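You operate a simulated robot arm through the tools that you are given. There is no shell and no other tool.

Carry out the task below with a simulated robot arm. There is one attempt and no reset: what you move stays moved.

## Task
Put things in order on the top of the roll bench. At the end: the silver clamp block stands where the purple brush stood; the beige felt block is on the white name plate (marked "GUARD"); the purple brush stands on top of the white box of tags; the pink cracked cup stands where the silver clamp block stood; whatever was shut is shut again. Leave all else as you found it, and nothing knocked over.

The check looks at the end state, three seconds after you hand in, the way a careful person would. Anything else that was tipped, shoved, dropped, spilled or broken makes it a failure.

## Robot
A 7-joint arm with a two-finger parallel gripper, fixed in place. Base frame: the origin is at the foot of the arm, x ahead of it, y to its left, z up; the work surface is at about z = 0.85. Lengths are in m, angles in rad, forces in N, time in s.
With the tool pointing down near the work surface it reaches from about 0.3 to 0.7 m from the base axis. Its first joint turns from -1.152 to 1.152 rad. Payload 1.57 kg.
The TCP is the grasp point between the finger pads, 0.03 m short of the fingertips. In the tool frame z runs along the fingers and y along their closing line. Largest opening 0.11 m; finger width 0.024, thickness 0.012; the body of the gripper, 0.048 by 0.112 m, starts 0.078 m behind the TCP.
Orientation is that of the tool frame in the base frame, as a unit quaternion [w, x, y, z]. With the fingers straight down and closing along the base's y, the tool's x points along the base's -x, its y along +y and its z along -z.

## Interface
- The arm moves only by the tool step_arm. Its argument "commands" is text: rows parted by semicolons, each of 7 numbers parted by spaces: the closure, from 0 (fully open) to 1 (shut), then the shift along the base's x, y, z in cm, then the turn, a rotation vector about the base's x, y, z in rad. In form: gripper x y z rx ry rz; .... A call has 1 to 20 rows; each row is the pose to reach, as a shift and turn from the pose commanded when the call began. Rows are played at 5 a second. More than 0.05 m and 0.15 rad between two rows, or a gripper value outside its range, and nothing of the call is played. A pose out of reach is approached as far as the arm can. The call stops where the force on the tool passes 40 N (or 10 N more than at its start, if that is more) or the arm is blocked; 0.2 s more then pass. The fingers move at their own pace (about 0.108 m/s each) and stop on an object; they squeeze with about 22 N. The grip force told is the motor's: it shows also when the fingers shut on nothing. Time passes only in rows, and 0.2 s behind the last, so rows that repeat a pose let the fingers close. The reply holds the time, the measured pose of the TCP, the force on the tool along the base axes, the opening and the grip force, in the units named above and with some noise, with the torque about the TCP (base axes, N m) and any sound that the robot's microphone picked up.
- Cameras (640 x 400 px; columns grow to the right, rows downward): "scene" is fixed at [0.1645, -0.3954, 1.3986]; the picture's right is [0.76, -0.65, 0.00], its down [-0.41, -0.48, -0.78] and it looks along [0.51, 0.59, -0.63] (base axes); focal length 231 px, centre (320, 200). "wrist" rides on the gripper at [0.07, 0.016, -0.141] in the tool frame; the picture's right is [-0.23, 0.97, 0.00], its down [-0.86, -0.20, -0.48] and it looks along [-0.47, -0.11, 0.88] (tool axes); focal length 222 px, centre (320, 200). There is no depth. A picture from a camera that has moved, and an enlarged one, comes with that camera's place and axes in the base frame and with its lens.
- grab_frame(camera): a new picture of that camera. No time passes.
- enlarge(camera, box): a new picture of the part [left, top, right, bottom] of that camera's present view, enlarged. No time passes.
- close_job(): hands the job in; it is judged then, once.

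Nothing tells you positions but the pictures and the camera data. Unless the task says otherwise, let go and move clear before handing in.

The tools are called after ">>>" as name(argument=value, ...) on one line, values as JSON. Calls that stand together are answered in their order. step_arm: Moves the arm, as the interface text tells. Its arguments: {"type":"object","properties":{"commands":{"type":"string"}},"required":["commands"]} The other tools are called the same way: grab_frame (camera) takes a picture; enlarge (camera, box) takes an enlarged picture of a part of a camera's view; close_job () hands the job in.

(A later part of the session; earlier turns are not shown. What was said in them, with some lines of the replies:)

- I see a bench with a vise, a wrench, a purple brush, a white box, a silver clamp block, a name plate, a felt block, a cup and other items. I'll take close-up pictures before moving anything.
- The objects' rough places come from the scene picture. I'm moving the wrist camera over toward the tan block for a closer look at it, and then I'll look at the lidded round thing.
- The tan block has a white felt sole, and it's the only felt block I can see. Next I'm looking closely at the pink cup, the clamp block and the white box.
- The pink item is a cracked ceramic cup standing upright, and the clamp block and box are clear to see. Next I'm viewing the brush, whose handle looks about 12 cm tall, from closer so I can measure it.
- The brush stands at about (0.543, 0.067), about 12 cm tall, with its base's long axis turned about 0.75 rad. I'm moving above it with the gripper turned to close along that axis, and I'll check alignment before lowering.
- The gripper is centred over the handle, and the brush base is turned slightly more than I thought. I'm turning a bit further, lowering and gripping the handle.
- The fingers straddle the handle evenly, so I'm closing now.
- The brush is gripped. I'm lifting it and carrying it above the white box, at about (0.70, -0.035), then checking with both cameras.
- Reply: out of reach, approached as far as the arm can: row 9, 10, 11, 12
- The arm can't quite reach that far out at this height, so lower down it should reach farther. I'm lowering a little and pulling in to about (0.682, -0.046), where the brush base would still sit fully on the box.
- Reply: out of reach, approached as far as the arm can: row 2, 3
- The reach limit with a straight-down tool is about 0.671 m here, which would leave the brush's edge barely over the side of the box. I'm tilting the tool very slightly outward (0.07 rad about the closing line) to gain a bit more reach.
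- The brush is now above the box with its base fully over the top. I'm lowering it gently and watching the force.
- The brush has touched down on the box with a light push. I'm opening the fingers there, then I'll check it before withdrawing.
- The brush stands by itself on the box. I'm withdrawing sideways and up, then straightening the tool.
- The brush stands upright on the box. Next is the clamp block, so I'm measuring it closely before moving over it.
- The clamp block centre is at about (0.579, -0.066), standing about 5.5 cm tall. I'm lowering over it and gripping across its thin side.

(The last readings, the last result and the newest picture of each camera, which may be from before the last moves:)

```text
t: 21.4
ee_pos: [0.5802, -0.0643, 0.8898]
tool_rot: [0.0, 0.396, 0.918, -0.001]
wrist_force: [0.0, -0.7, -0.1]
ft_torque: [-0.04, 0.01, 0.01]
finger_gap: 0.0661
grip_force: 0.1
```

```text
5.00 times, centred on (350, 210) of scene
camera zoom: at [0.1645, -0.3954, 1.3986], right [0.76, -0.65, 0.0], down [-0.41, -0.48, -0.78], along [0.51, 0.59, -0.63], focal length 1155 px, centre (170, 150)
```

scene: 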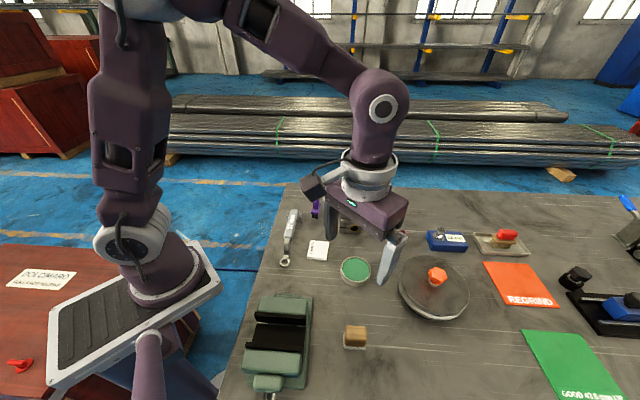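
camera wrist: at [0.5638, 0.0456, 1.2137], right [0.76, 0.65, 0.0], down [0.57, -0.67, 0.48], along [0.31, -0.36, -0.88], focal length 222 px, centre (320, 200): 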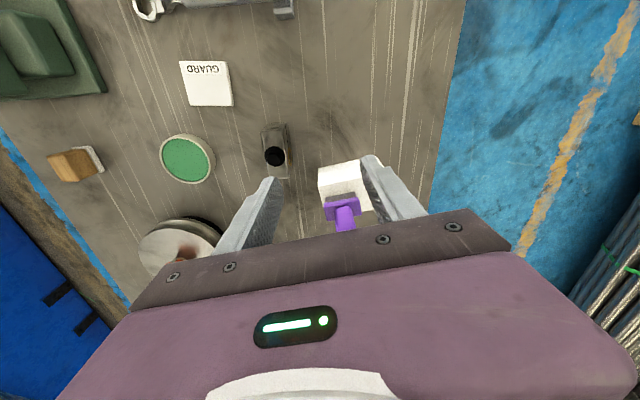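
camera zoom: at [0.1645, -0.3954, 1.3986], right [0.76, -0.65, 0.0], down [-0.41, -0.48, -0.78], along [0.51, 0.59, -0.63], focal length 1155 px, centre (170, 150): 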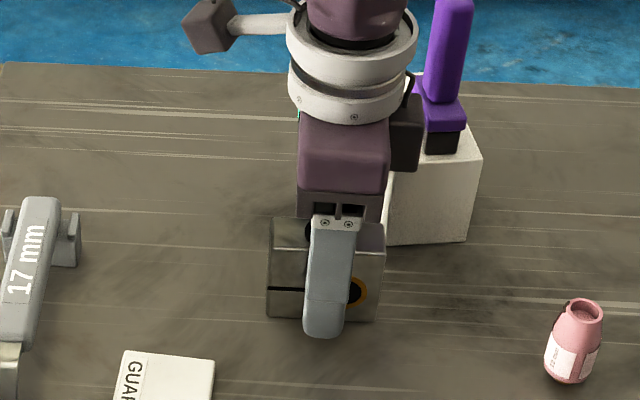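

The block sits a few mm toward the near finger, so I'm shifting over to centre it before closing.

>>> step_arm(commands="0.4 -0.47 -0.44 0 0 0 0; 0.4 -0.47 -0.44 0 0 0 0; 0.6 -0.47 -0.44 0 0 0 0; 0.8 -0.47 -0.44 0 0 0 0; 1 -0.47 -0.44 0 0 0 0; 1 -0.47 -0.44 0 0 0 0")

>>> enlarge(camera="wrist", box=[240, 100, 420, 250])

>>> enlarge(camera="scene", box=[320, 170, 380, 250])

```text
t: 22.8
ee_pos: [0.5762, -0.0678, 0.8914]
tool_rot: [0.0, 0.397, 0.918, -0.001]
wrist_force: [1.9, 1.2, 2.4]
ft_torque: [0.1, 0.05, -0.01]
finger_gap: 0.0299
grip_force: 22.3
```

```text
2.67 times, centred on (330, 175) of wrist
camera zoom: at [0.5414, -0.0061, 1.0328], right [0.86, 0.5, 0.0], down [0.44, -0.76, 0.48], along [0.24, -0.41, -0.88], focal length 592 px, centre (293, 267)
```

zoom: 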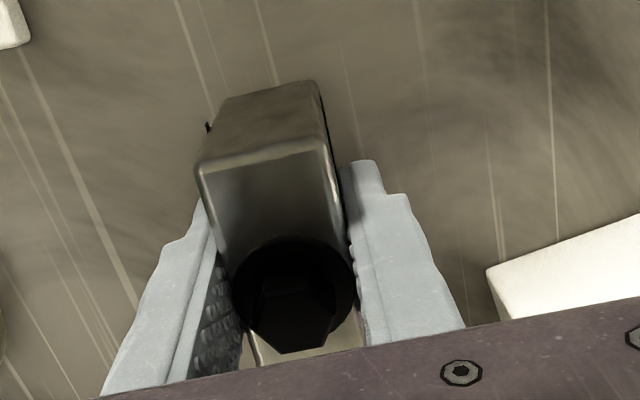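

```text
5.00 times, centred on (350, 210) of scene
camera zoom: at [0.1645, -0.3954, 1.3986], right [0.76, -0.65, 0.0], down [-0.41, -0.48, -0.78], along [0.51, 0.59, -0.63], focal length 1155 px, centre (170, 150)
```

zoom: 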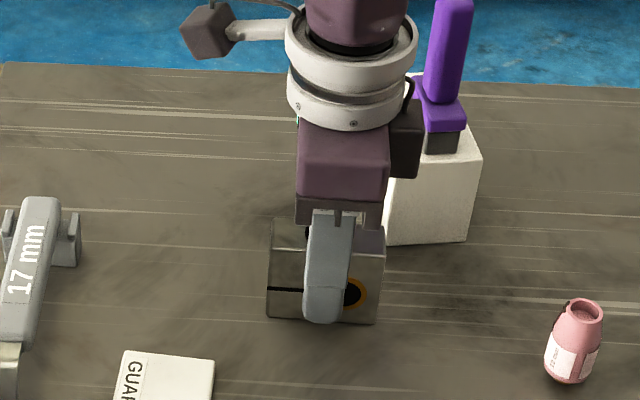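

The clamp block is held. I'm lifting it and carrying it to the spot where the brush stood, TCP about (0.542, 0.067).

>>> step_arm(commands="1 0 0 1 0 0 0; 1 0 0 3 0 0 0; 1 0 0 6 0 0 0; 1 -0.8 3.4 6 0 0 0; 1 -1.7 6.8 6 0 0 0; 1 -2.6 10.2 6 0 0 0; 1 -3.4 13.4 6 0 0 0; 1 -3.4 13.4 3 0 0 0; 1 -3.4 13.4 3 0 0 0")

>>> enlarge(camera="scene", box=[270, 150, 370, 250])

>>> grab_frame(camera="wrist")

```text
t: 24.8
ee_pos: [0.5401, 0.0675, 0.9193]
tool_rot: [0.0, 0.397, 0.918, 0.0]
wrist_force: [0.4, 0.4, -5.9]
ft_torque: [-0.01, -0.02, -0.01]
finger_gap: 0.0299
grip_force: 21.6
```

```text
4.00 times, centred on (320, 200) of scene
camera zoom: at [0.1646, -0.3954, 1.3986], right [0.76, -0.65, 0.0], down [-0.41, -0.48, -0.78], along [0.51, 0.59, -0.63], focal length 924 px, centre (320, 200)
```

zoom: 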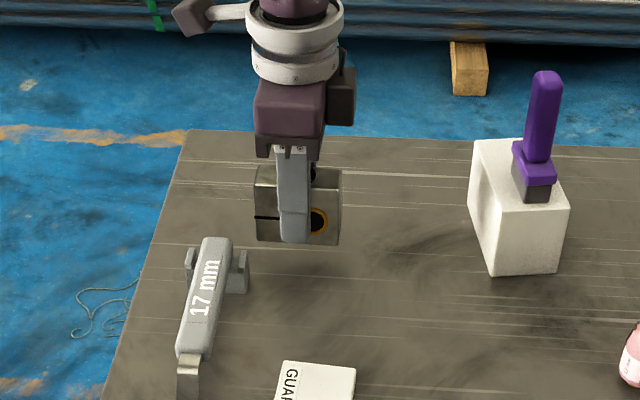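

```text
taken
camera wrist: at [0.5062, 0.1283, 1.0612], right [0.86, 0.5, 0.0], down [0.44, -0.76, 0.48], along [0.24, -0.41, -0.88], focal length 222 px, centre (320, 200)
```

wrist: 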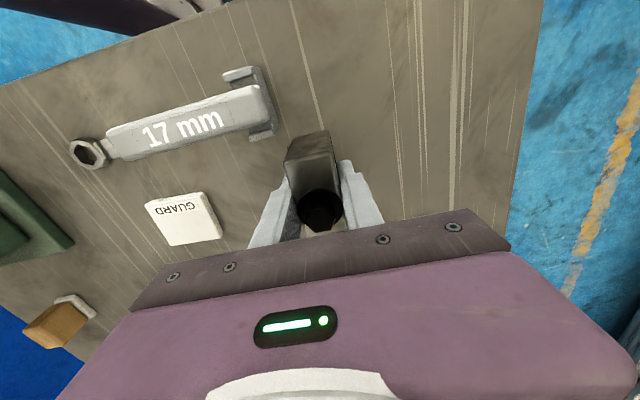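

The clamp block is above the brush's old spot. I'm nudging a few mm away from the wrench and lowering gently.

>>> step_arm(commands="1 0.4 -0.2 -1 0 0 0; 1 0.4 -0.2 -2 0 0 0; 1 0.4 -0.2 -2.6 0 0 0; 1 0.4 -0.2 -2.6 0 0 0")

>>> enlarge(camera="scene", box=[280, 170, 350, 240])

>>> enlarge(camera="wrist", box=[200, 50, 400, 250])

```text
t: 25.8
ee_pos: [0.5453, 0.0643, 0.8931]
tool_rot: [-0.001, 0.396, 0.918, 0.0]
wrist_force: [0.1, 1.0, -5.9]
ft_torque: [0.05, -0.02, 0.03]
finger_gap: 0.0299
grip_force: 22.2
```

```text
5.71 times, centred on (315, 205) of scene
camera zoom: at [0.1646, -0.3954, 1.3986], right [0.76, -0.65, 0.0], down [-0.41, -0.48, -0.78], along [0.51, 0.59, -0.63], focal length 1320 px, centre (349, 171)
```

zoom: 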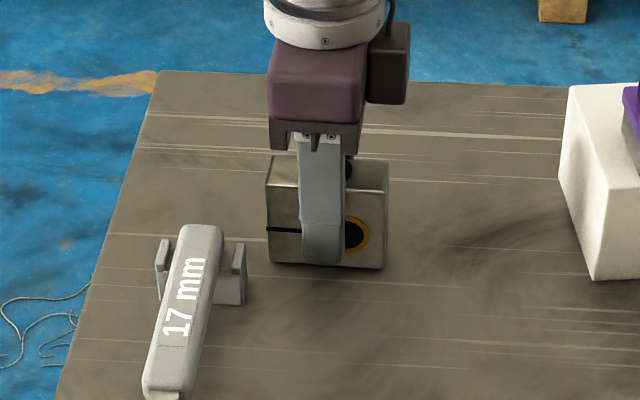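

```text
2.00 times, centred on (300, 150) of wrist
camera zoom: at [0.5107, 0.125, 1.0356], right [0.86, 0.5, 0.0], down [0.44, -0.76, 0.48], along [0.24, -0.41, -0.88], focal length 444 px, centre (360, 300)
```

zoom: 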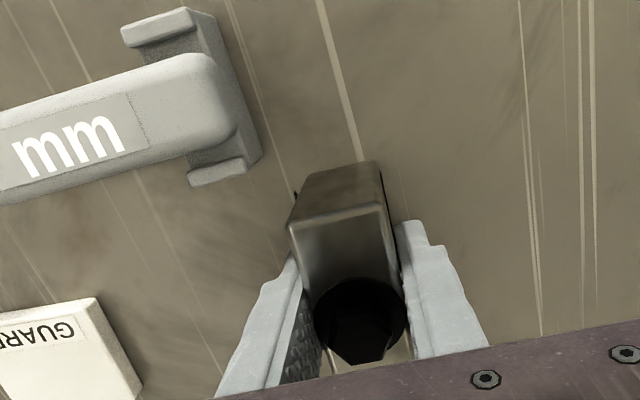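

Clearance to the wrench is good. I'm lowering the last couple of mm until the block touches the bench.

>>> step_arm(commands="1 0 0 -0.15 0 0 0; 1 0 0 -0.3 0 0 0; 1 0 0 -0.3 0 0 0")

```text
t: 26.6
ee_pos: [0.5444, 0.064, 0.89]
tool_rot: [0.0, 0.396, 0.918, 0.0]
wrist_force: [0.1, -0.9, -6.0]
ft_torque: [-0.01, -0.04, -0.01]
finger_gap: 0.0296
grip_force: 22.2
```

>>> step_arm(commands="1 0 0 -0.1 0 0 0; 1 0 0 -0.2 0 0 0; 1 0 0 -0.2 0 0 0")

```text
t: 27.4
ee_pos: [0.5458, 0.0638, 0.8897]
tool_rot: [0.001, 0.396, 0.918, 0.0]
wrist_force: [-3.0, -1.2, 17.6]
ft_torque: [-0.27, 0.3, 0.02]
finger_gap: 0.0301
grip_force: 22.0
```

It's on the bench. I'm easing off 1 mm, opening, and rising straight up.

>>> step_arm(commands="1 0 0 0.1 0 0 0; 0.7 0 0 0.1 0 0 0; 0.5 0 0 0.1 0 0 0; 0.45 0 0 0.1 0 0 0; 0.45 0 0 0.1 0 0 0")

>>> enlarge(camera="wrist", box=[200, 50, 400, 250])

>>> step_arm(commands="0.45 0 0 3 0 0 0; 0.45 0 0 7 0 0 0; 0.45 0 0 11 0 0 0; 0.45 0 0 14 0 0 0; 0.45 0 0 14 0 0 0")

>>> grab_frame(camera="scene")

>>> enlarge(camera="scene", box=[280, 170, 350, 240])

```text
t: 28.6
ee_pos: [0.5442, 0.0651, 0.891]
tool_rot: [0.001, 0.396, 0.918, 0.0]
wrist_force: [0.1, -0.1, -0.4]
ft_torque: [0.03, -0.04, 0.01]
finger_gap: 0.0604
grip_force: 0.1
```

```text
2.00 times, centred on (300, 150) of wrist
camera zoom: at [0.5111, 0.126, 1.0326], right [0.86, 0.5, 0.0], down [0.44, -0.76, 0.48], along [0.24, -0.41, -0.88], focal length 444 px, centre (360, 300)
```

zoom: 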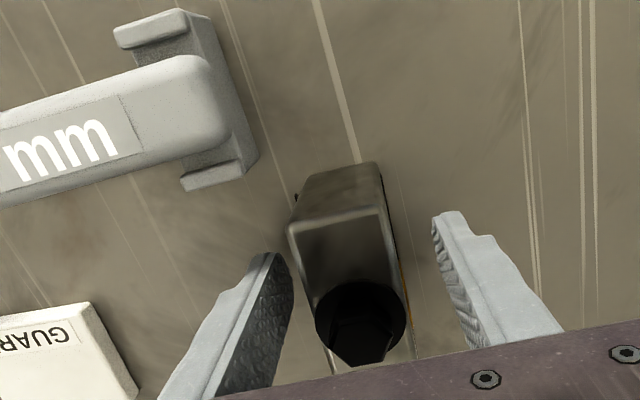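

```text
t: 29.8
ee_pos: [0.5462, 0.0633, 1.032]
tool_rot: [0.0, 0.396, 0.918, 0.0]
wrist_force: [0.1, 0.2, 0.4]
ft_torque: [0.01, 0.04, 0.0]
finger_gap: 0.0606
grip_force: 0.1
```

```text
taken
```

scene: 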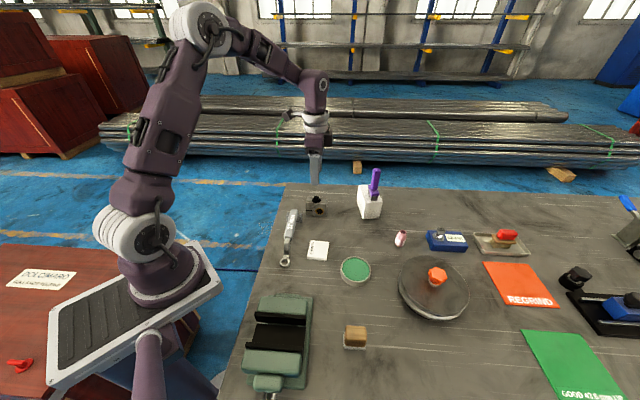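

```text
5.71 times, centred on (315, 205) of scene
camera zoom: at [0.1645, -0.3954, 1.3986], right [0.76, -0.65, 0.0], down [-0.41, -0.48, -0.78], along [0.51, 0.59, -0.63], focal length 1320 px, centre (349, 171)
```

zoom: 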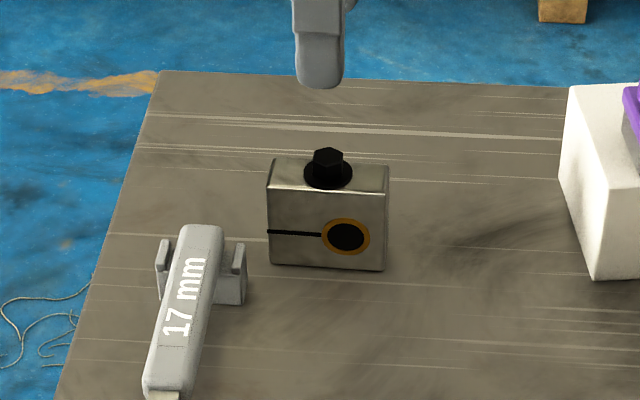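

The clamp block stands where the brush was. Next is the pink cup, so I'm swinging over on the near side at a safe height, turning the fingers to close nearly along x, then looking.

>>> step_arm(commands="0.45 -1 -4 0 0 0 -0.1; 0.45 -2 -8.4 0 0 0 -0.2; 0.45 -2.5 -12.8 0 0 0 -0.3; 0.45 -2.5 -17.2 -1 0 0 -0.4; 0.45 -2.5 -21.6 -2 0 0 -0.5; 0.45 -0.5 -25.6 -3 0 0 -0.55; 0.45 2 -26.8 -3 0 0 -0.55; 0.45 5 -26.8 -3 0 0 -0.55; 0.45 5 -26.8 -3 0 0 -0.55")

>>> grab_frame(camera="wrist")

>>> enlarge(camera="scene", box=[350, 170, 470, 290])

```text
t: 31.8
ee_pos: [0.5965, -0.2036, 1.0013]
tool_rot: [0.0, 0.63, 0.776, 0.0]
wrist_force: [0.1, 0.3, -0.1]
ft_torque: [0.02, -0.03, -0.01]
finger_gap: 0.0605
grip_force: 0.1
```

```text
taken
camera wrist: at [0.5998, -0.1323, 1.1426], right [1.0, -0.02, 0.0], down [-0.02, -0.88, 0.48], along [-0.01, -0.48, -0.88], focal length 222 px, centre (320, 200)
```

wrist: 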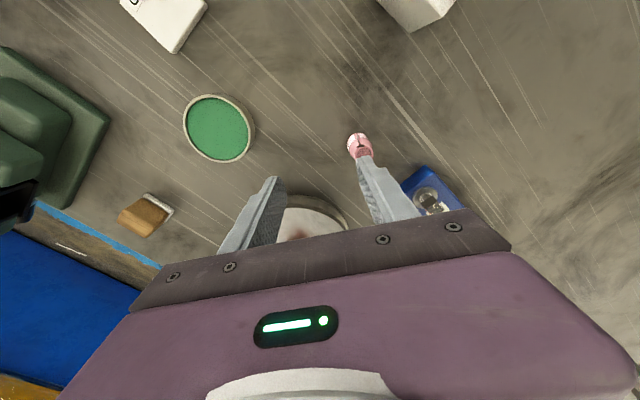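

```text
3.33 times, centred on (410, 230) of scene
camera zoom: at [0.1645, -0.3955, 1.3986], right [0.76, -0.65, 0.0], down [-0.41, -0.48, -0.78], along [0.51, 0.59, -0.63], focal length 770 px, centre (20, 100)
```

zoom: 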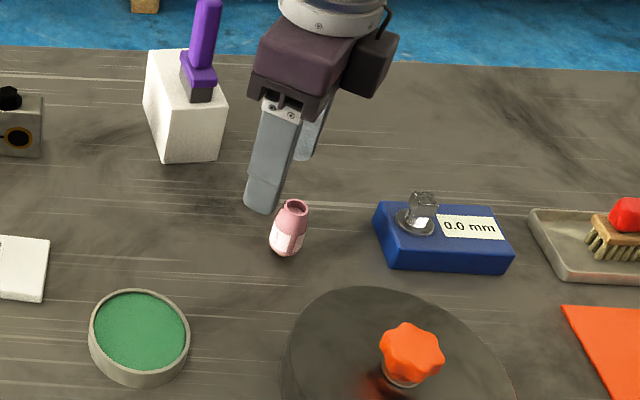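

>>> enlarge(camera="wrist", box=[300, 110, 420, 230])

>>> enlarge(camera="scene", box=[385, 220, 415, 260])

```text
3.33 times, centred on (360, 170) of wrist
camera zoom: at [0.5998, -0.1323, 1.1426], right [1.0, -0.02, 0.0], down [-0.02, -0.88, 0.48], along [-0.01, -0.48, -0.88], focal length 740 px, centre (187, 300)
```

zoom: 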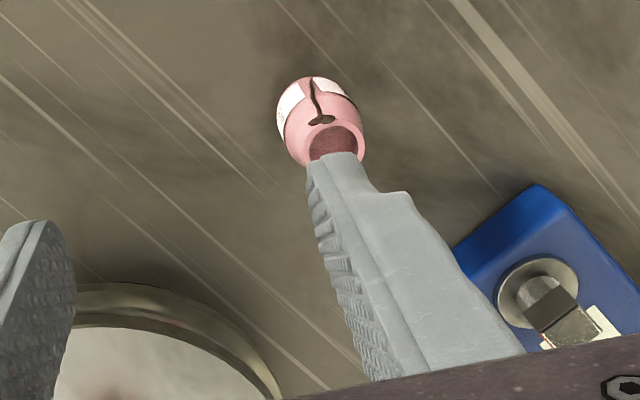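

```text
10.00 times, centred on (400, 240) of scene
camera zoom: at [0.1645, -0.3955, 1.3986], right [0.76, -0.65, 0.0], down [-0.41, -0.48, -0.78], along [0.51, 0.59, -0.63], focal length 2310 px, centre (-480, -200)
```

zoom: 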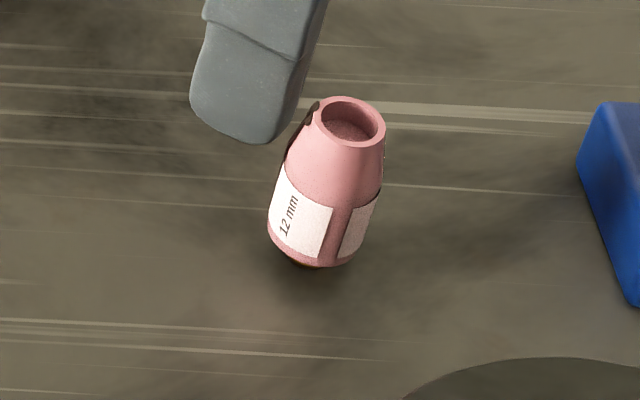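

The cup is at about (0.6465, -0.206), about 3.2 cm wide and 5 cm tall. I'm moving above it with the fingertips just over its rim.

>>> step_arm(commands="0.45 0 0 -2.3 0 0 0; 0.45 0 0 -4.6 0 0 0; 0.45 2.5 -0.1 -4.6 0 0 0; 0.45 4.95 -0.2 -4.6 0 0 0; 0.45 4.95 -0.2 -4.6 0 0 0")

>>> enlarge(camera="wrist", box=[240, 100, 420, 250])

>>> enlarge(camera="scene", box=[370, 190, 440, 270])

```text
t: 33.0
ee_pos: [0.6439, -0.2042, 0.9537]
tool_rot: [0.0, 0.632, 0.775, 0.0]
wrist_force: [-0.6, -0.4, 0.3]
ft_torque: [0.02, -0.02, 0.03]
finger_gap: 0.0603
grip_force: 0.0
```

```text
2.67 times, centred on (330, 175) of wrist
camera zoom: at [0.6471, -0.1327, 1.0959], right [1.0, -0.02, 0.0], down [-0.02, -0.88, 0.48], along [-0.01, -0.48, -0.88], focal length 592 px, centre (293, 267)
```

zoom: 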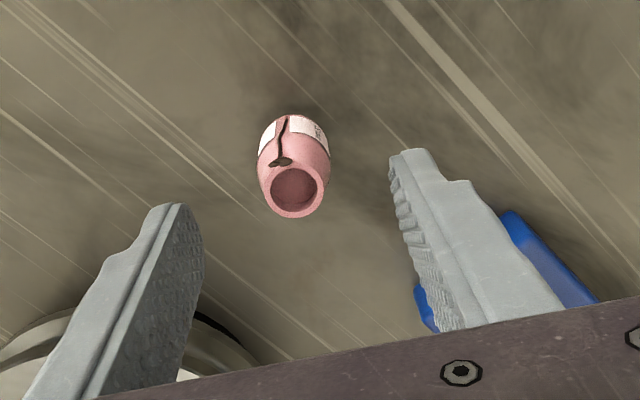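

```text
5.00 times, centred on (405, 230) of scene
camera zoom: at [0.1645, -0.3954, 1.3986], right [0.76, -0.65, 0.0], down [-0.41, -0.48, -0.78], along [0.51, 0.59, -0.63], focal length 1155 px, centre (-105, 50)
```

zoom: 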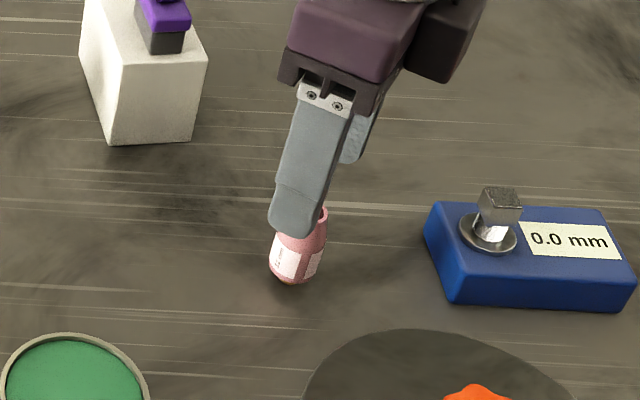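

The cup is centred between the fingers. I'm lowering and closing gently around its widest part.

>>> step_arm(commands="0.45 0 -0.2 -3 0 0 0; 0.45 0 -0.2 -5.5 0 0 0; 0.45 0 -0.2 -6.7 0 0 0; 0.45 0 -0.2 -6.7 0 0 0")

>>> enlarge(camera="wrist", box=[240, 100, 420, 250])

>>> enlarge(camera="scene", box=[370, 190, 440, 270])

```text
t: 34.0
ee_pos: [0.6444, -0.208, 0.8877]
tool_rot: [-0.001, 0.631, 0.776, 0.001]
wrist_force: [-0.3, -1.0, 0.7]
ft_torque: [-0.03, 0.01, 0.01]
finger_gap: 0.0607
grip_force: 0.0
```

```text
2.67 times, centred on (330, 175) of wrist
camera zoom: at [0.648, -0.1361, 1.0296], right [1.0, -0.02, 0.0], down [-0.02, -0.88, 0.48], along [-0.01, -0.48, -0.88], focal length 592 px, centre (293, 267)
```

zoom: 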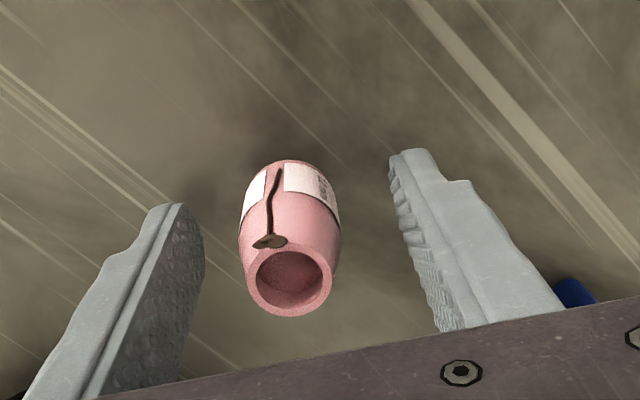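

```text
5.00 times, centred on (405, 230) of scene
camera zoom: at [0.1645, -0.3954, 1.3986], right [0.76, -0.65, 0.0], down [-0.41, -0.48, -0.78], along [0.51, 0.59, -0.63], focal length 1155 px, centre (-105, 50)
```

zoom: 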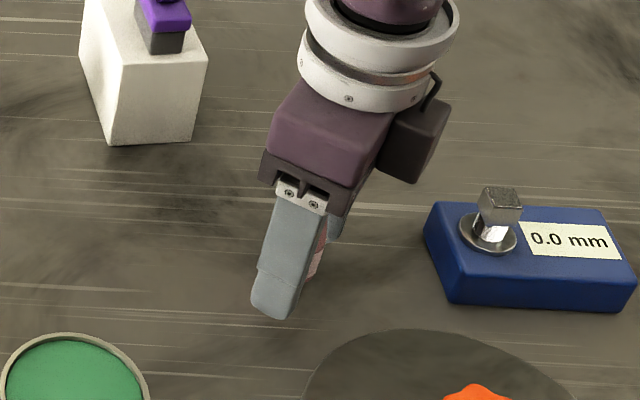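

>>> step_arm(commands="0.55 0 0 0 0 0 0; 0.65 0 0 0 0 0 0; 0.75 0 0 0 0 0 0; 1 0 0 0 0 0 0; 1 0 0 0 0 0 0")

>>> enlarge(camera="wrist", box=[240, 100, 420, 250])

```text
t: 35.2
ee_pos: [0.6437, -0.2072, 0.8877]
tool_rot: [-0.001, 0.631, 0.776, 0.0]
wrist_force: [-0.7, -0.5, -0.2]
ft_torque: [-0.01, -0.04, -0.02]
finger_gap: 0.0256
grip_force: 22.3
```

```text
2.67 times, centred on (330, 175) of wrist
camera zoom: at [0.6479, -0.136, 1.0298], right [1.0, -0.02, 0.0], down [-0.02, -0.88, 0.48], along [-0.01, -0.48, -0.88], focal length 592 px, centre (293, 267)
```

zoom: 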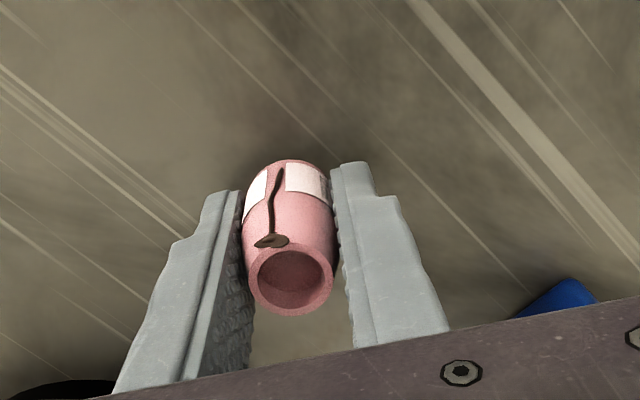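

The cup is gripped with no cracking sound. I'm lifting it and carrying it to where the clamp block stood, about (0.5755, -0.0685).

>>> step_arm(commands="1 0 0 1 0 0 0; 1 0 0 3.5 0 0 0; 1 0 0 6 0 0 0; 1 -3.5 1 6 0 0 0; 1 -6.9 4 6 0 0 0; 1 -6.9 8 6 0 0 0; 1 -6.9 11 6 0 0 0; 1 -6.9 13.9 6 0 0 0; 1 -6.9 13.9 3 0 0 0; 1 -6.9 13.9 1 0 0 0; 1 -6.9 13.9 1 0 0 0")

>>> enlarge(camera="wrist", box=[240, 100, 420, 250])

>>> enlarge(camera="scene", box=[310, 160, 410, 260])

```text
t: 37.6
ee_pos: [0.5747, -0.0692, 0.8954]
tool_rot: [0.0, 0.631, 0.776, -0.001]
wrist_force: [0.4, 0.8, 0.1]
ft_torque: [0.02, 0.03, 0.02]
finger_gap: 0.0252
grip_force: 22.0
```

```text
2.67 times, centred on (330, 175) of wrist
camera zoom: at [0.5784, 0.0015, 1.0382], right [1.0, -0.02, 0.0], down [-0.02, -0.88, 0.48], along [-0.01, -0.48, -0.88], focal length 592 px, centre (293, 267)
```

zoom: 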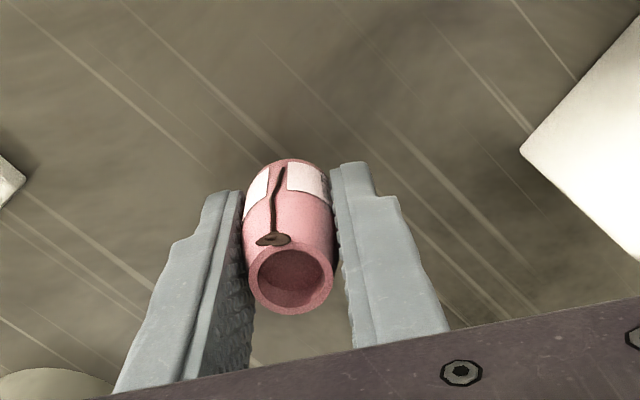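

```text
4.00 times, centred on (360, 210) of scene
camera zoom: at [0.1645, -0.3954, 1.3986], right [0.76, -0.65, 0.0], down [-0.41, -0.48, -0.78], along [0.51, 0.59, -0.63], focal length 924 px, centre (160, 160)
```

zoom: 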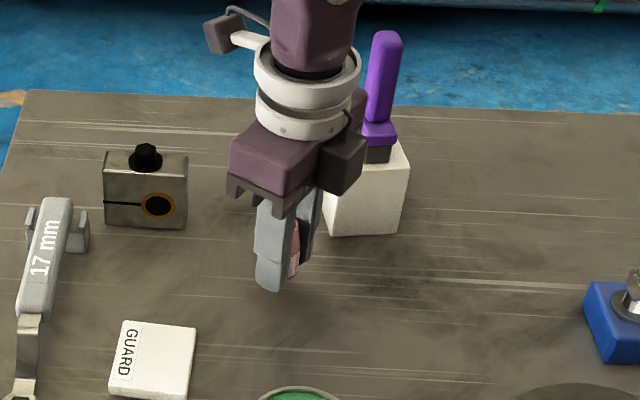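

>>> step_arm(commands="1 0 0 -0.5 0 0 0; 1 0 0 -0.8 0 0 0; 1 0 0 -0.95 0 0 0; 1 0 0 -0.95 0 0 0")

```text
t: 38.6
ee_pos: [0.575, -0.0695, 0.8883]
tool_rot: [0.001, 0.631, 0.776, 0.0]
wrist_force: [0.1, 0.6, 3.9]
ft_torque: [0.04, 0.08, 0.01]
finger_gap: 0.0247
grip_force: 22.2
```

The cup has touched the bench lightly. I'm opening and rising.

>>> step_arm(commands="0.9 0 0 0 0 0 0; 0.75 0 0 0 0 0 0; 0.6 0 0 0 0 0 0; 0.5 0 0 0 0 0 0; 0.5 0 0 0 0 0 0")

>>> enlarge(camera="wrist", box=[240, 100, 420, 250])

>>> enlarge(camera="scene", box=[310, 160, 410, 260])

```text
t: 39.8
ee_pos: [0.5753, -0.0695, 0.8889]
tool_rot: [0.0, 0.631, 0.776, 0.0]
wrist_force: [0.5, 0.0, -1.4]
ft_torque: [-0.01, 0.04, -0.01]
finger_gap: 0.0551
grip_force: 0.1
```

```text
2.67 times, centred on (330, 175) of wrist
camera zoom: at [0.5789, 0.002, 1.0301], right [1.0, -0.02, 0.0], down [-0.02, -0.88, 0.48], along [-0.01, -0.48, -0.88], focal length 592 px, centre (293, 267)
```

zoom: 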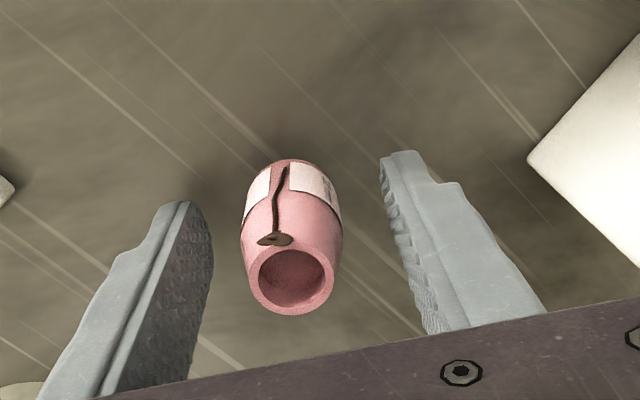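

```text
4.00 times, centred on (360, 210) of scene
camera zoom: at [0.1645, -0.3954, 1.3986], right [0.76, -0.65, 0.0], down [-0.41, -0.48, -0.78], along [0.51, 0.59, -0.63], focal length 924 px, centre (160, 160)
```

zoom: 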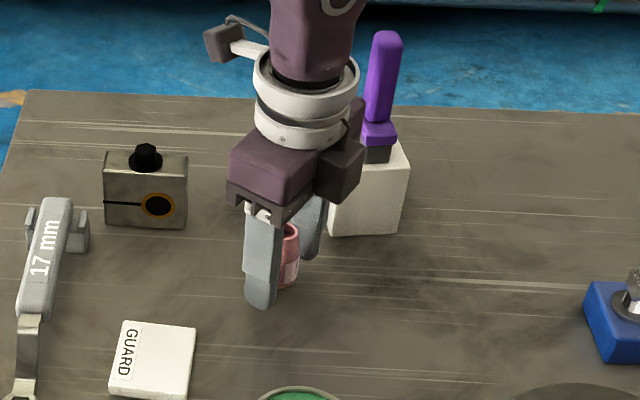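

The cup stands free. I'm rising and moving over to the felt block near (0.348, -0.297).

>>> step_arm(commands="0.5 0 0 4 0 0 0; 0.5 0 0 8.5 0 0 0; 0.5 0 0 13 0 0 0; 0.5 -2.5 -2.5 13 0 0 0.07; 0.5 -5 -5 13 0 0 0.14; 0.5 -7.5 -7.7 13 0 0 0.21; 0.5 -10 -10.4 13 0 0 0.28; 0.5 -12.5 -13 13 0 0 0.35; 0.5 -15 -15.7 13 0 0 0.42; 0.5 -17.5 -18.2 13 0 0 0.49; 0.5 -20 -20.7 13 0 0 0.56; 0.5 -22.6 -22.7 12 0 0 0.59; 0.5 -22.6 -22.7 12 0 0 0.59")

>>> grab_frame(camera="scene")

>>> enlarge(camera="wrist", box=[240, 80, 420, 250])

>>> enlarge(camera="scene", box=[280, 150, 410, 260])

```text
t: 42.6
ee_pos: [0.3491, -0.2966, 1.0069]
tool_rot: [0.0, 0.378, 0.926, 0.001]
wrist_force: [-0.5, 0.4, 0.4]
ft_torque: [0.02, -0.03, 0.0]
finger_gap: 0.0552
grip_force: 0.1
```

```text
taken
```

scene: 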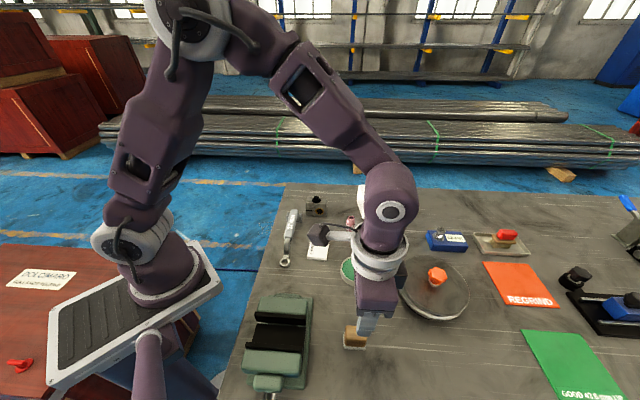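

```text
2.35 times, centred on (330, 165) of wrist
camera zoom: at [0.3126, -0.2369, 1.1492], right [0.84, 0.54, 0.0], down [0.47, -0.74, 0.48], along [0.26, -0.4, -0.88], focal length 523 px, centre (296, 282)
```

zoom: 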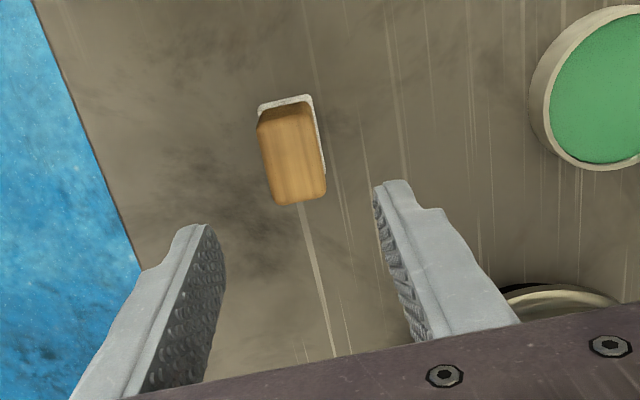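

```text
3.64 times, centred on (345, 205) of scene
camera zoom: at [0.1645, -0.3955, 1.3986], right [0.76, -0.65, 0.0], down [-0.41, -0.48, -0.78], along [0.51, 0.59, -0.63], focal length 840 px, centre (229, 182)
```

zoom: 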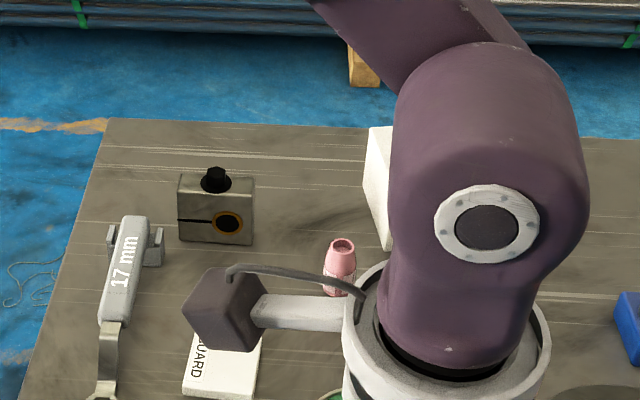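

The fingers are centred over the felt block. I'm lowering and gripping the wooden part just above the felt sole.

>>> step_arm(commands="0.5 0 0 -4 0 0 0; 0.5 0 0 -8 0 0 0; 0.5 0 0 -10.5 0 0 0; 0.5 0 0 -11.5 0 0 0; 0.5 0 0 -11.5 0 0 0")

>>> enlarge(camera="wrist", box=[240, 80, 420, 250])

>>> enlarge(camera="scene", box=[320, 290, 400, 370])

```text
t: 43.8
ee_pos: [0.3495, -0.2973, 0.8935]
tool_rot: [0.0, 0.377, 0.926, 0.0]
wrist_force: [-0.2, 0.3, -0.1]
ft_torque: [0.0, 0.01, 0.01]
finger_gap: 0.0551
grip_force: 0.0
```

```text
2.35 times, centred on (330, 165) of wrist
camera zoom: at [0.3143, -0.2363, 1.0352], right [0.84, 0.54, 0.0], down [0.47, -0.74, 0.48], along [0.26, -0.4, -0.88], focal length 523 px, centre (296, 282)
```

zoom: 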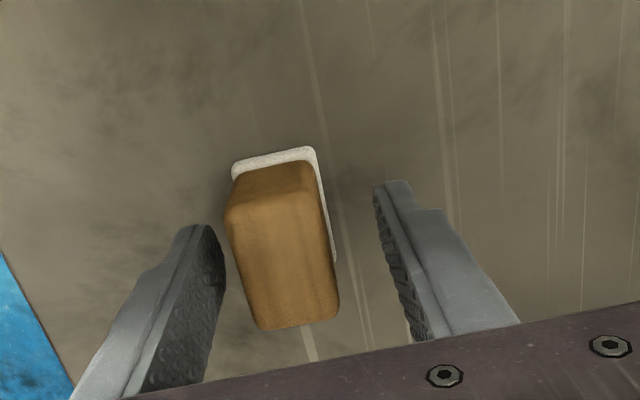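

```text
5.00 times, centred on (360, 330) of scene
camera zoom: at [0.1645, -0.3954, 1.3986], right [0.76, -0.65, 0.0], down [-0.41, -0.48, -0.78], along [0.51, 0.59, -0.63], focal length 1155 px, centre (120, -450)
```

zoom: 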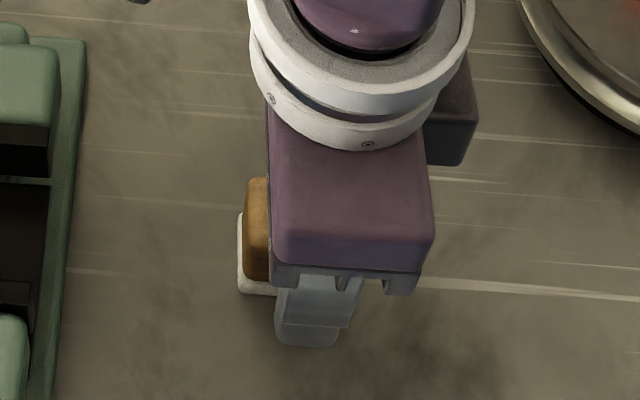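

>>> step_arm(commands="0.5 -0.2 -0.2 0 0 0 0; 0.6 -0.2 -0.2 0 0 0 0; 0.7 -0.2 -0.2 0 0 0 0; 0.8 -0.2 -0.2 0 0 0 0; 1 -0.2 -0.2 0 0 0 0; 1 -0.2 -0.2 0 0 0 0")

>>> enlarge(camera="wrist", box=[240, 80, 420, 250])

```text
t: 45.2
ee_pos: [0.3493, -0.2982, 0.8927]
tool_rot: [0.0, 0.378, 0.926, 0.0]
wrist_force: [-0.6, 0.3, -0.2]
ft_torque: [0.02, 0.01, -0.02]
finger_gap: 0.0277
grip_force: 22.1
```

```text
2.35 times, centred on (330, 165) of wrist
camera zoom: at [0.3118, -0.2376, 1.0351], right [0.84, 0.54, 0.0], down [0.47, -0.74, 0.48], along [0.26, -0.4, -0.88], focal length 523 px, centre (296, 282)
```

zoom: 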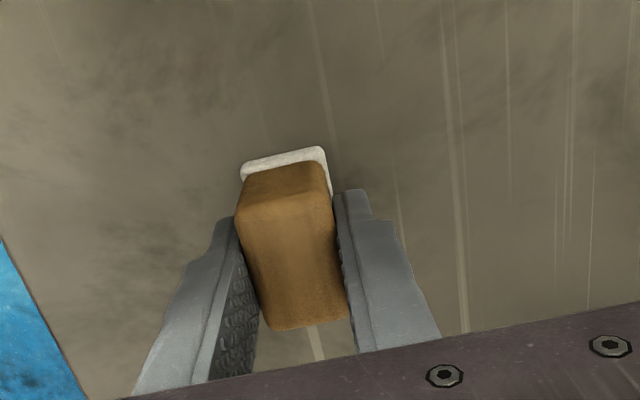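

The felt block is gripped. I'm lifting it and carrying it to just short of the GUARD plate, then measuring the plate again.

>>> step_arm(commands="1 0 0 1 0 0 0; 1 0 0 4 0 0 0; 1 0 0 7 0 0 0; 1 1.6 4 7 0 0 0; 1 3.2 8 7 0 0 0; 1 4.8 12 7 0 0 0; 1 6.4 16 7 0 0 0; 1 8 20 7 0 0 0; 1 9.5 23.4 7 0 0 0; 1 9.5 23.4 7 0 0 0")

>>> grab_frame(camera="wrist")

>>> enlarge(camera="wrist", box=[240, 80, 420, 250])

>>> enlarge(camera="scene", box=[280, 190, 360, 280])

```text
t: 47.4
ee_pos: [0.4421, -0.0635, 0.9647]
tool_rot: [0.001, 0.378, 0.926, 0.0]
wrist_force: [0.5, -0.4, -0.5]
ft_torque: [0.02, 0.02, -0.02]
finger_gap: 0.0275
grip_force: 21.9
```

```text
taken
camera wrist: at [0.4064, -0.0038, 1.1067], right [0.84, 0.54, 0.0], down [0.47, -0.74, 0.48], along [0.26, -0.4, -0.88], focal length 222 px, centre (320, 200)
```

wrist: 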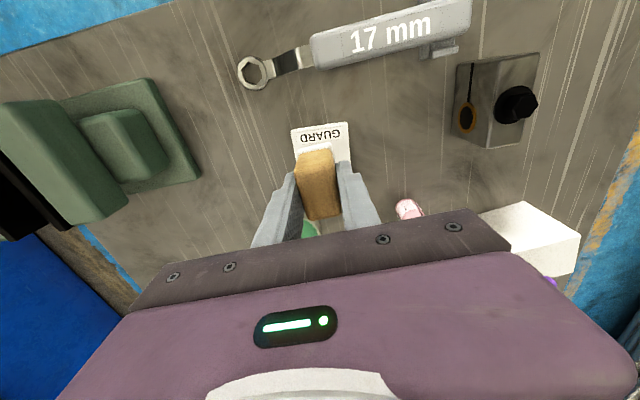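

```text
2.35 times, centred on (330, 165) of wrist
camera zoom: at [0.4064, -0.0038, 1.1067], right [0.84, 0.54, 0.0], down [0.47, -0.74, 0.48], along [0.26, -0.4, -0.88], focal length 523 px, centre (296, 282)
```

zoom: 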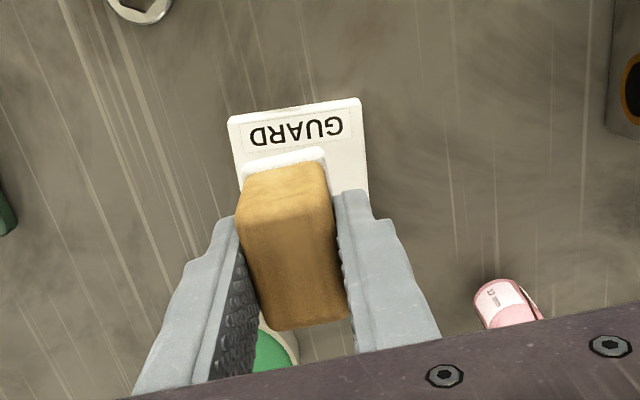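

```text
4.44 times, centred on (320, 235) of scene
camera zoom: at [0.1645, -0.3954, 1.3986], right [0.76, -0.65, 0.0], down [-0.41, -0.48, -0.78], along [0.51, 0.59, -0.63], focal length 1027 px, centre (320, 44)
```

zoom: 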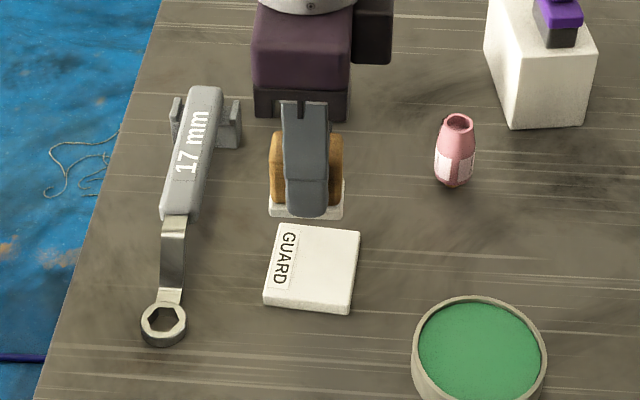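

The plate centre is within a few mm of the block. I'm nudging slightly and lowering close to the plate to check.

>>> step_arm(commands="1 0.2 0.2 -2 0 0 0; 1 0.2 0.2 -4 0 0 0; 1 0.2 0.2 -5.2 0 0 0; 1 0.2 0.2 -5.2 0 0 0")

>>> enlarge(camera="wrist", box=[240, 80, 420, 250])

>>> enlarge(camera="scene", box=[290, 210, 350, 270])

```text
t: 48.4
ee_pos: [0.4442, -0.0606, 0.9116]
tool_rot: [0.0, 0.378, 0.926, 0.0]
wrist_force: [-0.1, -0.6, -0.9]
ft_torque: [0.01, 0.05, -0.02]
finger_gap: 0.0275
grip_force: 22.2
```

```text
2.35 times, centred on (330, 165) of wrist
camera zoom: at [0.4074, -0.001, 1.0533], right [0.84, 0.54, 0.0], down [0.47, -0.74, 0.48], along [0.26, -0.4, -0.88], focal length 523 px, centre (296, 282)
```

zoom: 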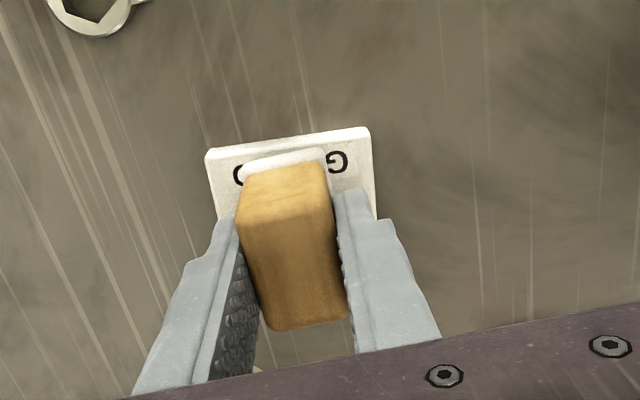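

```text
6.67 times, centred on (320, 240) of scene
camera zoom: at [0.1645, -0.3954, 1.3986], right [0.76, -0.65, 0.0], down [-0.41, -0.48, -0.78], along [0.51, 0.59, -0.63], focal length 1540 px, centre (320, -67)
```

zoom: 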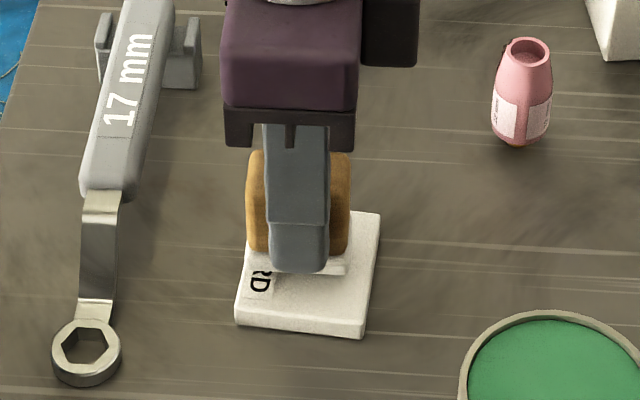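

The block is a few mm too close to the plate's GUARD-side edge. I'm shifting it 5 mm toward the plate centre and looking again.

>>> step_arm(commands="1 0.4 -0.4 0 0 0 0; 1 0.4 -0.4 -0.6 0 0 0; 1 0.4 -0.4 -0.6 0 0 0")

>>> enlarge(camera="wrist", box=[240, 80, 420, 250])

>>> enlarge(camera="scene", box=[290, 210, 350, 270])

```text
t: 49.2
ee_pos: [0.448, -0.0658, 0.9056]
tool_rot: [-0.001, 0.379, 0.926, -0.001]
wrist_force: [0.5, 0.1, -0.4]
ft_torque: [0.01, 0.0, -0.02]
finger_gap: 0.0275
grip_force: 21.8
```

```text
2.35 times, centred on (330, 165) of wrist
camera zoom: at [0.4119, -0.0055, 1.0472], right [0.84, 0.54, 0.0], down [0.47, -0.74, 0.48], along [0.26, -0.4, -0.88], focal length 523 px, centre (296, 282)
```

zoom: 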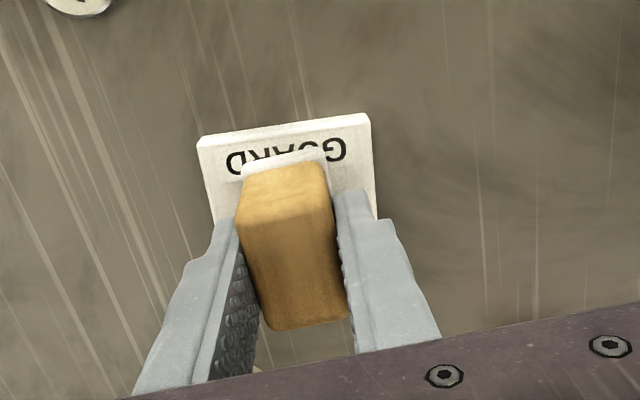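

```text
6.67 times, centred on (320, 240) of scene
camera zoom: at [0.1645, -0.3954, 1.3986], right [0.76, -0.65, 0.0], down [-0.41, -0.48, -0.78], along [0.51, 0.59, -0.63], focal length 1540 px, centre (320, -67)
```

zoom: 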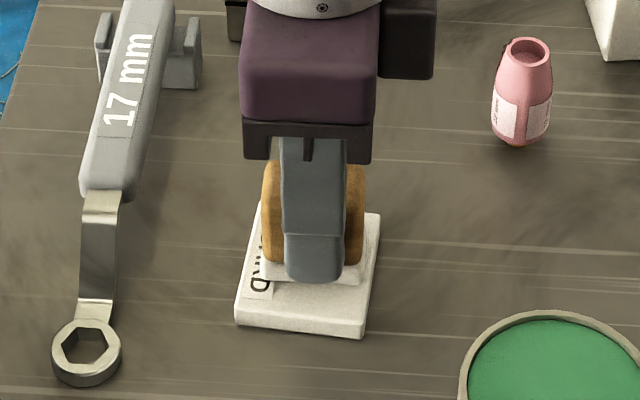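

The block is now well centred over the plate. I'm lowering to contact.

>>> step_arm(commands="1 0 0 -0.3 0 0 0; 1 0 0 -0.5 0 0 0; 1 0 0 -0.5 0 0 0")

```text
t: 50.0
ee_pos: [0.4486, -0.0661, 0.9004]
tool_rot: [0.001, 0.379, 0.926, 0.001]
wrist_force: [-3.3, -2.3, 39.7]
ft_torque: [-0.07, 0.18, 0.02]
finger_gap: 0.0275
grip_force: 22.2
```

Firm contact. I'm backing off slightly and releasing.

>>> step_arm(commands="1 0 0 0.2 0 0 0; 1 0 0 0.2 0 0 0")

>>> enlarge(camera="scene", box=[290, 210, 350, 270])

```text
t: 50.6
ee_pos: [0.4483, -0.066, 0.9022]
tool_rot: [-0.001, 0.379, 0.926, -0.001]
wrist_force: [-0.8, 0.7, -0.1]
ft_torque: [0.02, 0.0, 0.0]
finger_gap: 0.0275
grip_force: 22.1
```

```text
6.67 times, centred on (320, 240) of scene
camera zoom: at [0.1645, -0.3954, 1.3986], right [0.76, -0.65, 0.0], down [-0.41, -0.48, -0.78], along [0.51, 0.59, -0.63], focal length 1540 px, centre (320, -67)
```

zoom: 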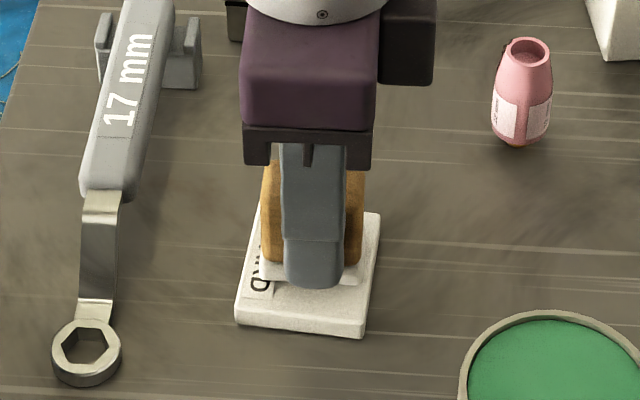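

>>> step_arm(commands="1 0 0 -0.1 0 0 0; 0.8 0 0 -0.1 0 0 0; 0.65 0 0 -0.1 0 0 0; 0.5 0 0 -0.1 0 0 0; 0.5 0 0 -0.1 0 0 0; 0.5 0 0 3 0 0 0; 0.5 0 0 7 0 0 0; 0.5 0 0 11 0 0 0; 0.5 0 0 15 0 0 0; 0.5 0 0 15 0 0 0")

>>> enlarge(camera="scene", box=[290, 210, 350, 270])

>>> grab_frame(camera="wrist")

>>> grab_frame(camera="scene")

```text
t: 52.8
ee_pos: [0.4504, -0.0682, 1.0513]
tool_rot: [0.0, 0.378, 0.926, 0.0]
wrist_force: [0.3, 1.0, 0.3]
ft_torque: [-0.01, 0.0, 0.03]
finger_gap: 0.0551
grip_force: 0.1
```

```text
6.67 times, centred on (320, 240) of scene
camera zoom: at [0.1645, -0.3954, 1.3986], right [0.76, -0.65, 0.0], down [-0.41, -0.48, -0.78], along [0.51, 0.59, -0.63], focal length 1540 px, centre (320, -67)
```

zoom: 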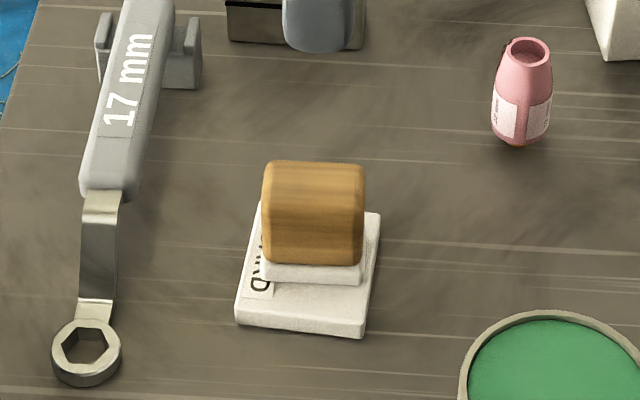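

```text
taken
camera wrist: at [0.4139, -0.0074, 1.1936], right [0.84, 0.54, 0.0], down [0.47, -0.74, 0.48], along [0.26, -0.4, -0.88], focal length 222 px, centre (320, 200)
```

wrist: 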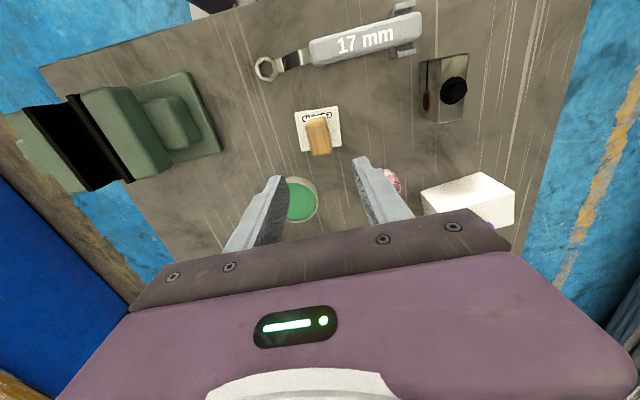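

```text
taken
```

scene: 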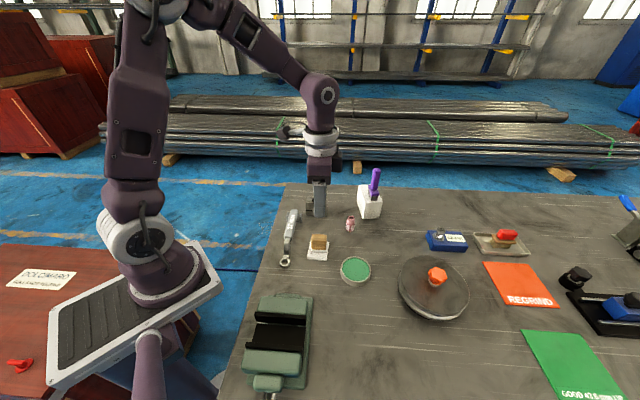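

>>> enlarge(camera="scene", box=[300, 160, 400, 260])

>>> step_arm(commands="0.5 -2 0 3 0 0 0; 0.5 -4 -2 6 0 0 0; 0.5 -6 -4 9 0 0 0; 0.5 -6 -4 9 0 0 0")

>>> enlarge(camera="scene", box=[280, 160, 400, 260])

```text
4.00 times, centred on (350, 210) of scene
camera zoom: at [0.1645, -0.3954, 1.3986], right [0.76, -0.65, 0.0], down [-0.41, -0.48, -0.78], along [0.51, 0.59, -0.63], focal length 924 px, centre (200, 160)
```

zoom: 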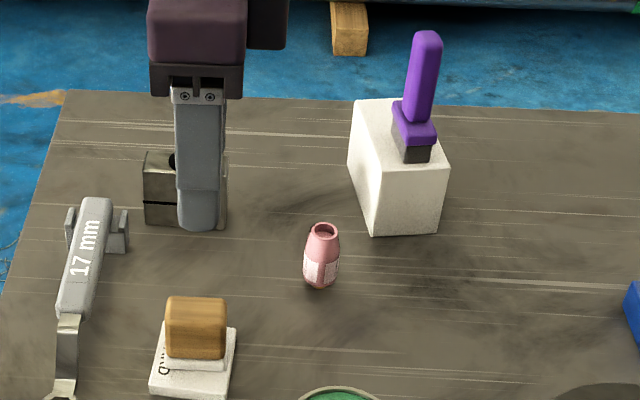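

```text
t: 53.8
ee_pos: [0.3919, -0.1071, 1.142]
tool_rot: [0.0, 0.377, 0.926, 0.0]
wrist_force: [0.1, -0.5, 0.1]
ft_torque: [0.01, 0.04, 0.04]
finger_gap: 0.0547
grip_force: 0.0
```

```text
4.00 times, centred on (340, 210) of scene
camera zoom: at [0.1645, -0.3955, 1.3986], right [0.76, -0.65, 0.0], down [-0.41, -0.48, -0.78], along [0.51, 0.59, -0.63], focal length 924 px, centre (240, 160)
```

zoom: 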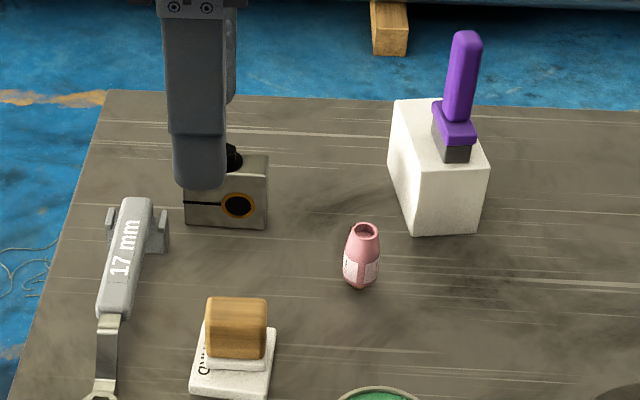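

The brush stands on the box, the clamp block is on the brush's old spot, the cup is on the clamp block's old spot and the felt block rests on the GUARD plate. Nothing else has moved, nothing was opened, and the arm is clear, so I'm handing in.

>>> close_job()

```text
The job is handed in.
```

The pictures I took just before handing in show all four things in place and standing, with nothing knocked over. I haven't seen the result of the check.

- **Purple brush:** it stands on top of the white box, a little toward the near end. The arm couldn't reach the middle of the box with the tool straight down.
- **Silver clamp block:** it stands where the brush stood. I set it a few mm off the exact spot to keep clear of the wrench.
- **Pink cracked cup:** it stands where the clamp block stood, and I heard no cracking when I gripped it.
- **Beige felt block:** it rests fully on the "GUARD" plate. I took the tan wooden block with the white felt sole to be this one, as it was the only felt block in sight.

I opened nothing. I took the round plate with the orange knob to be out of reach and never touched it or looked underneath. The arm has let go and is clear of everything.
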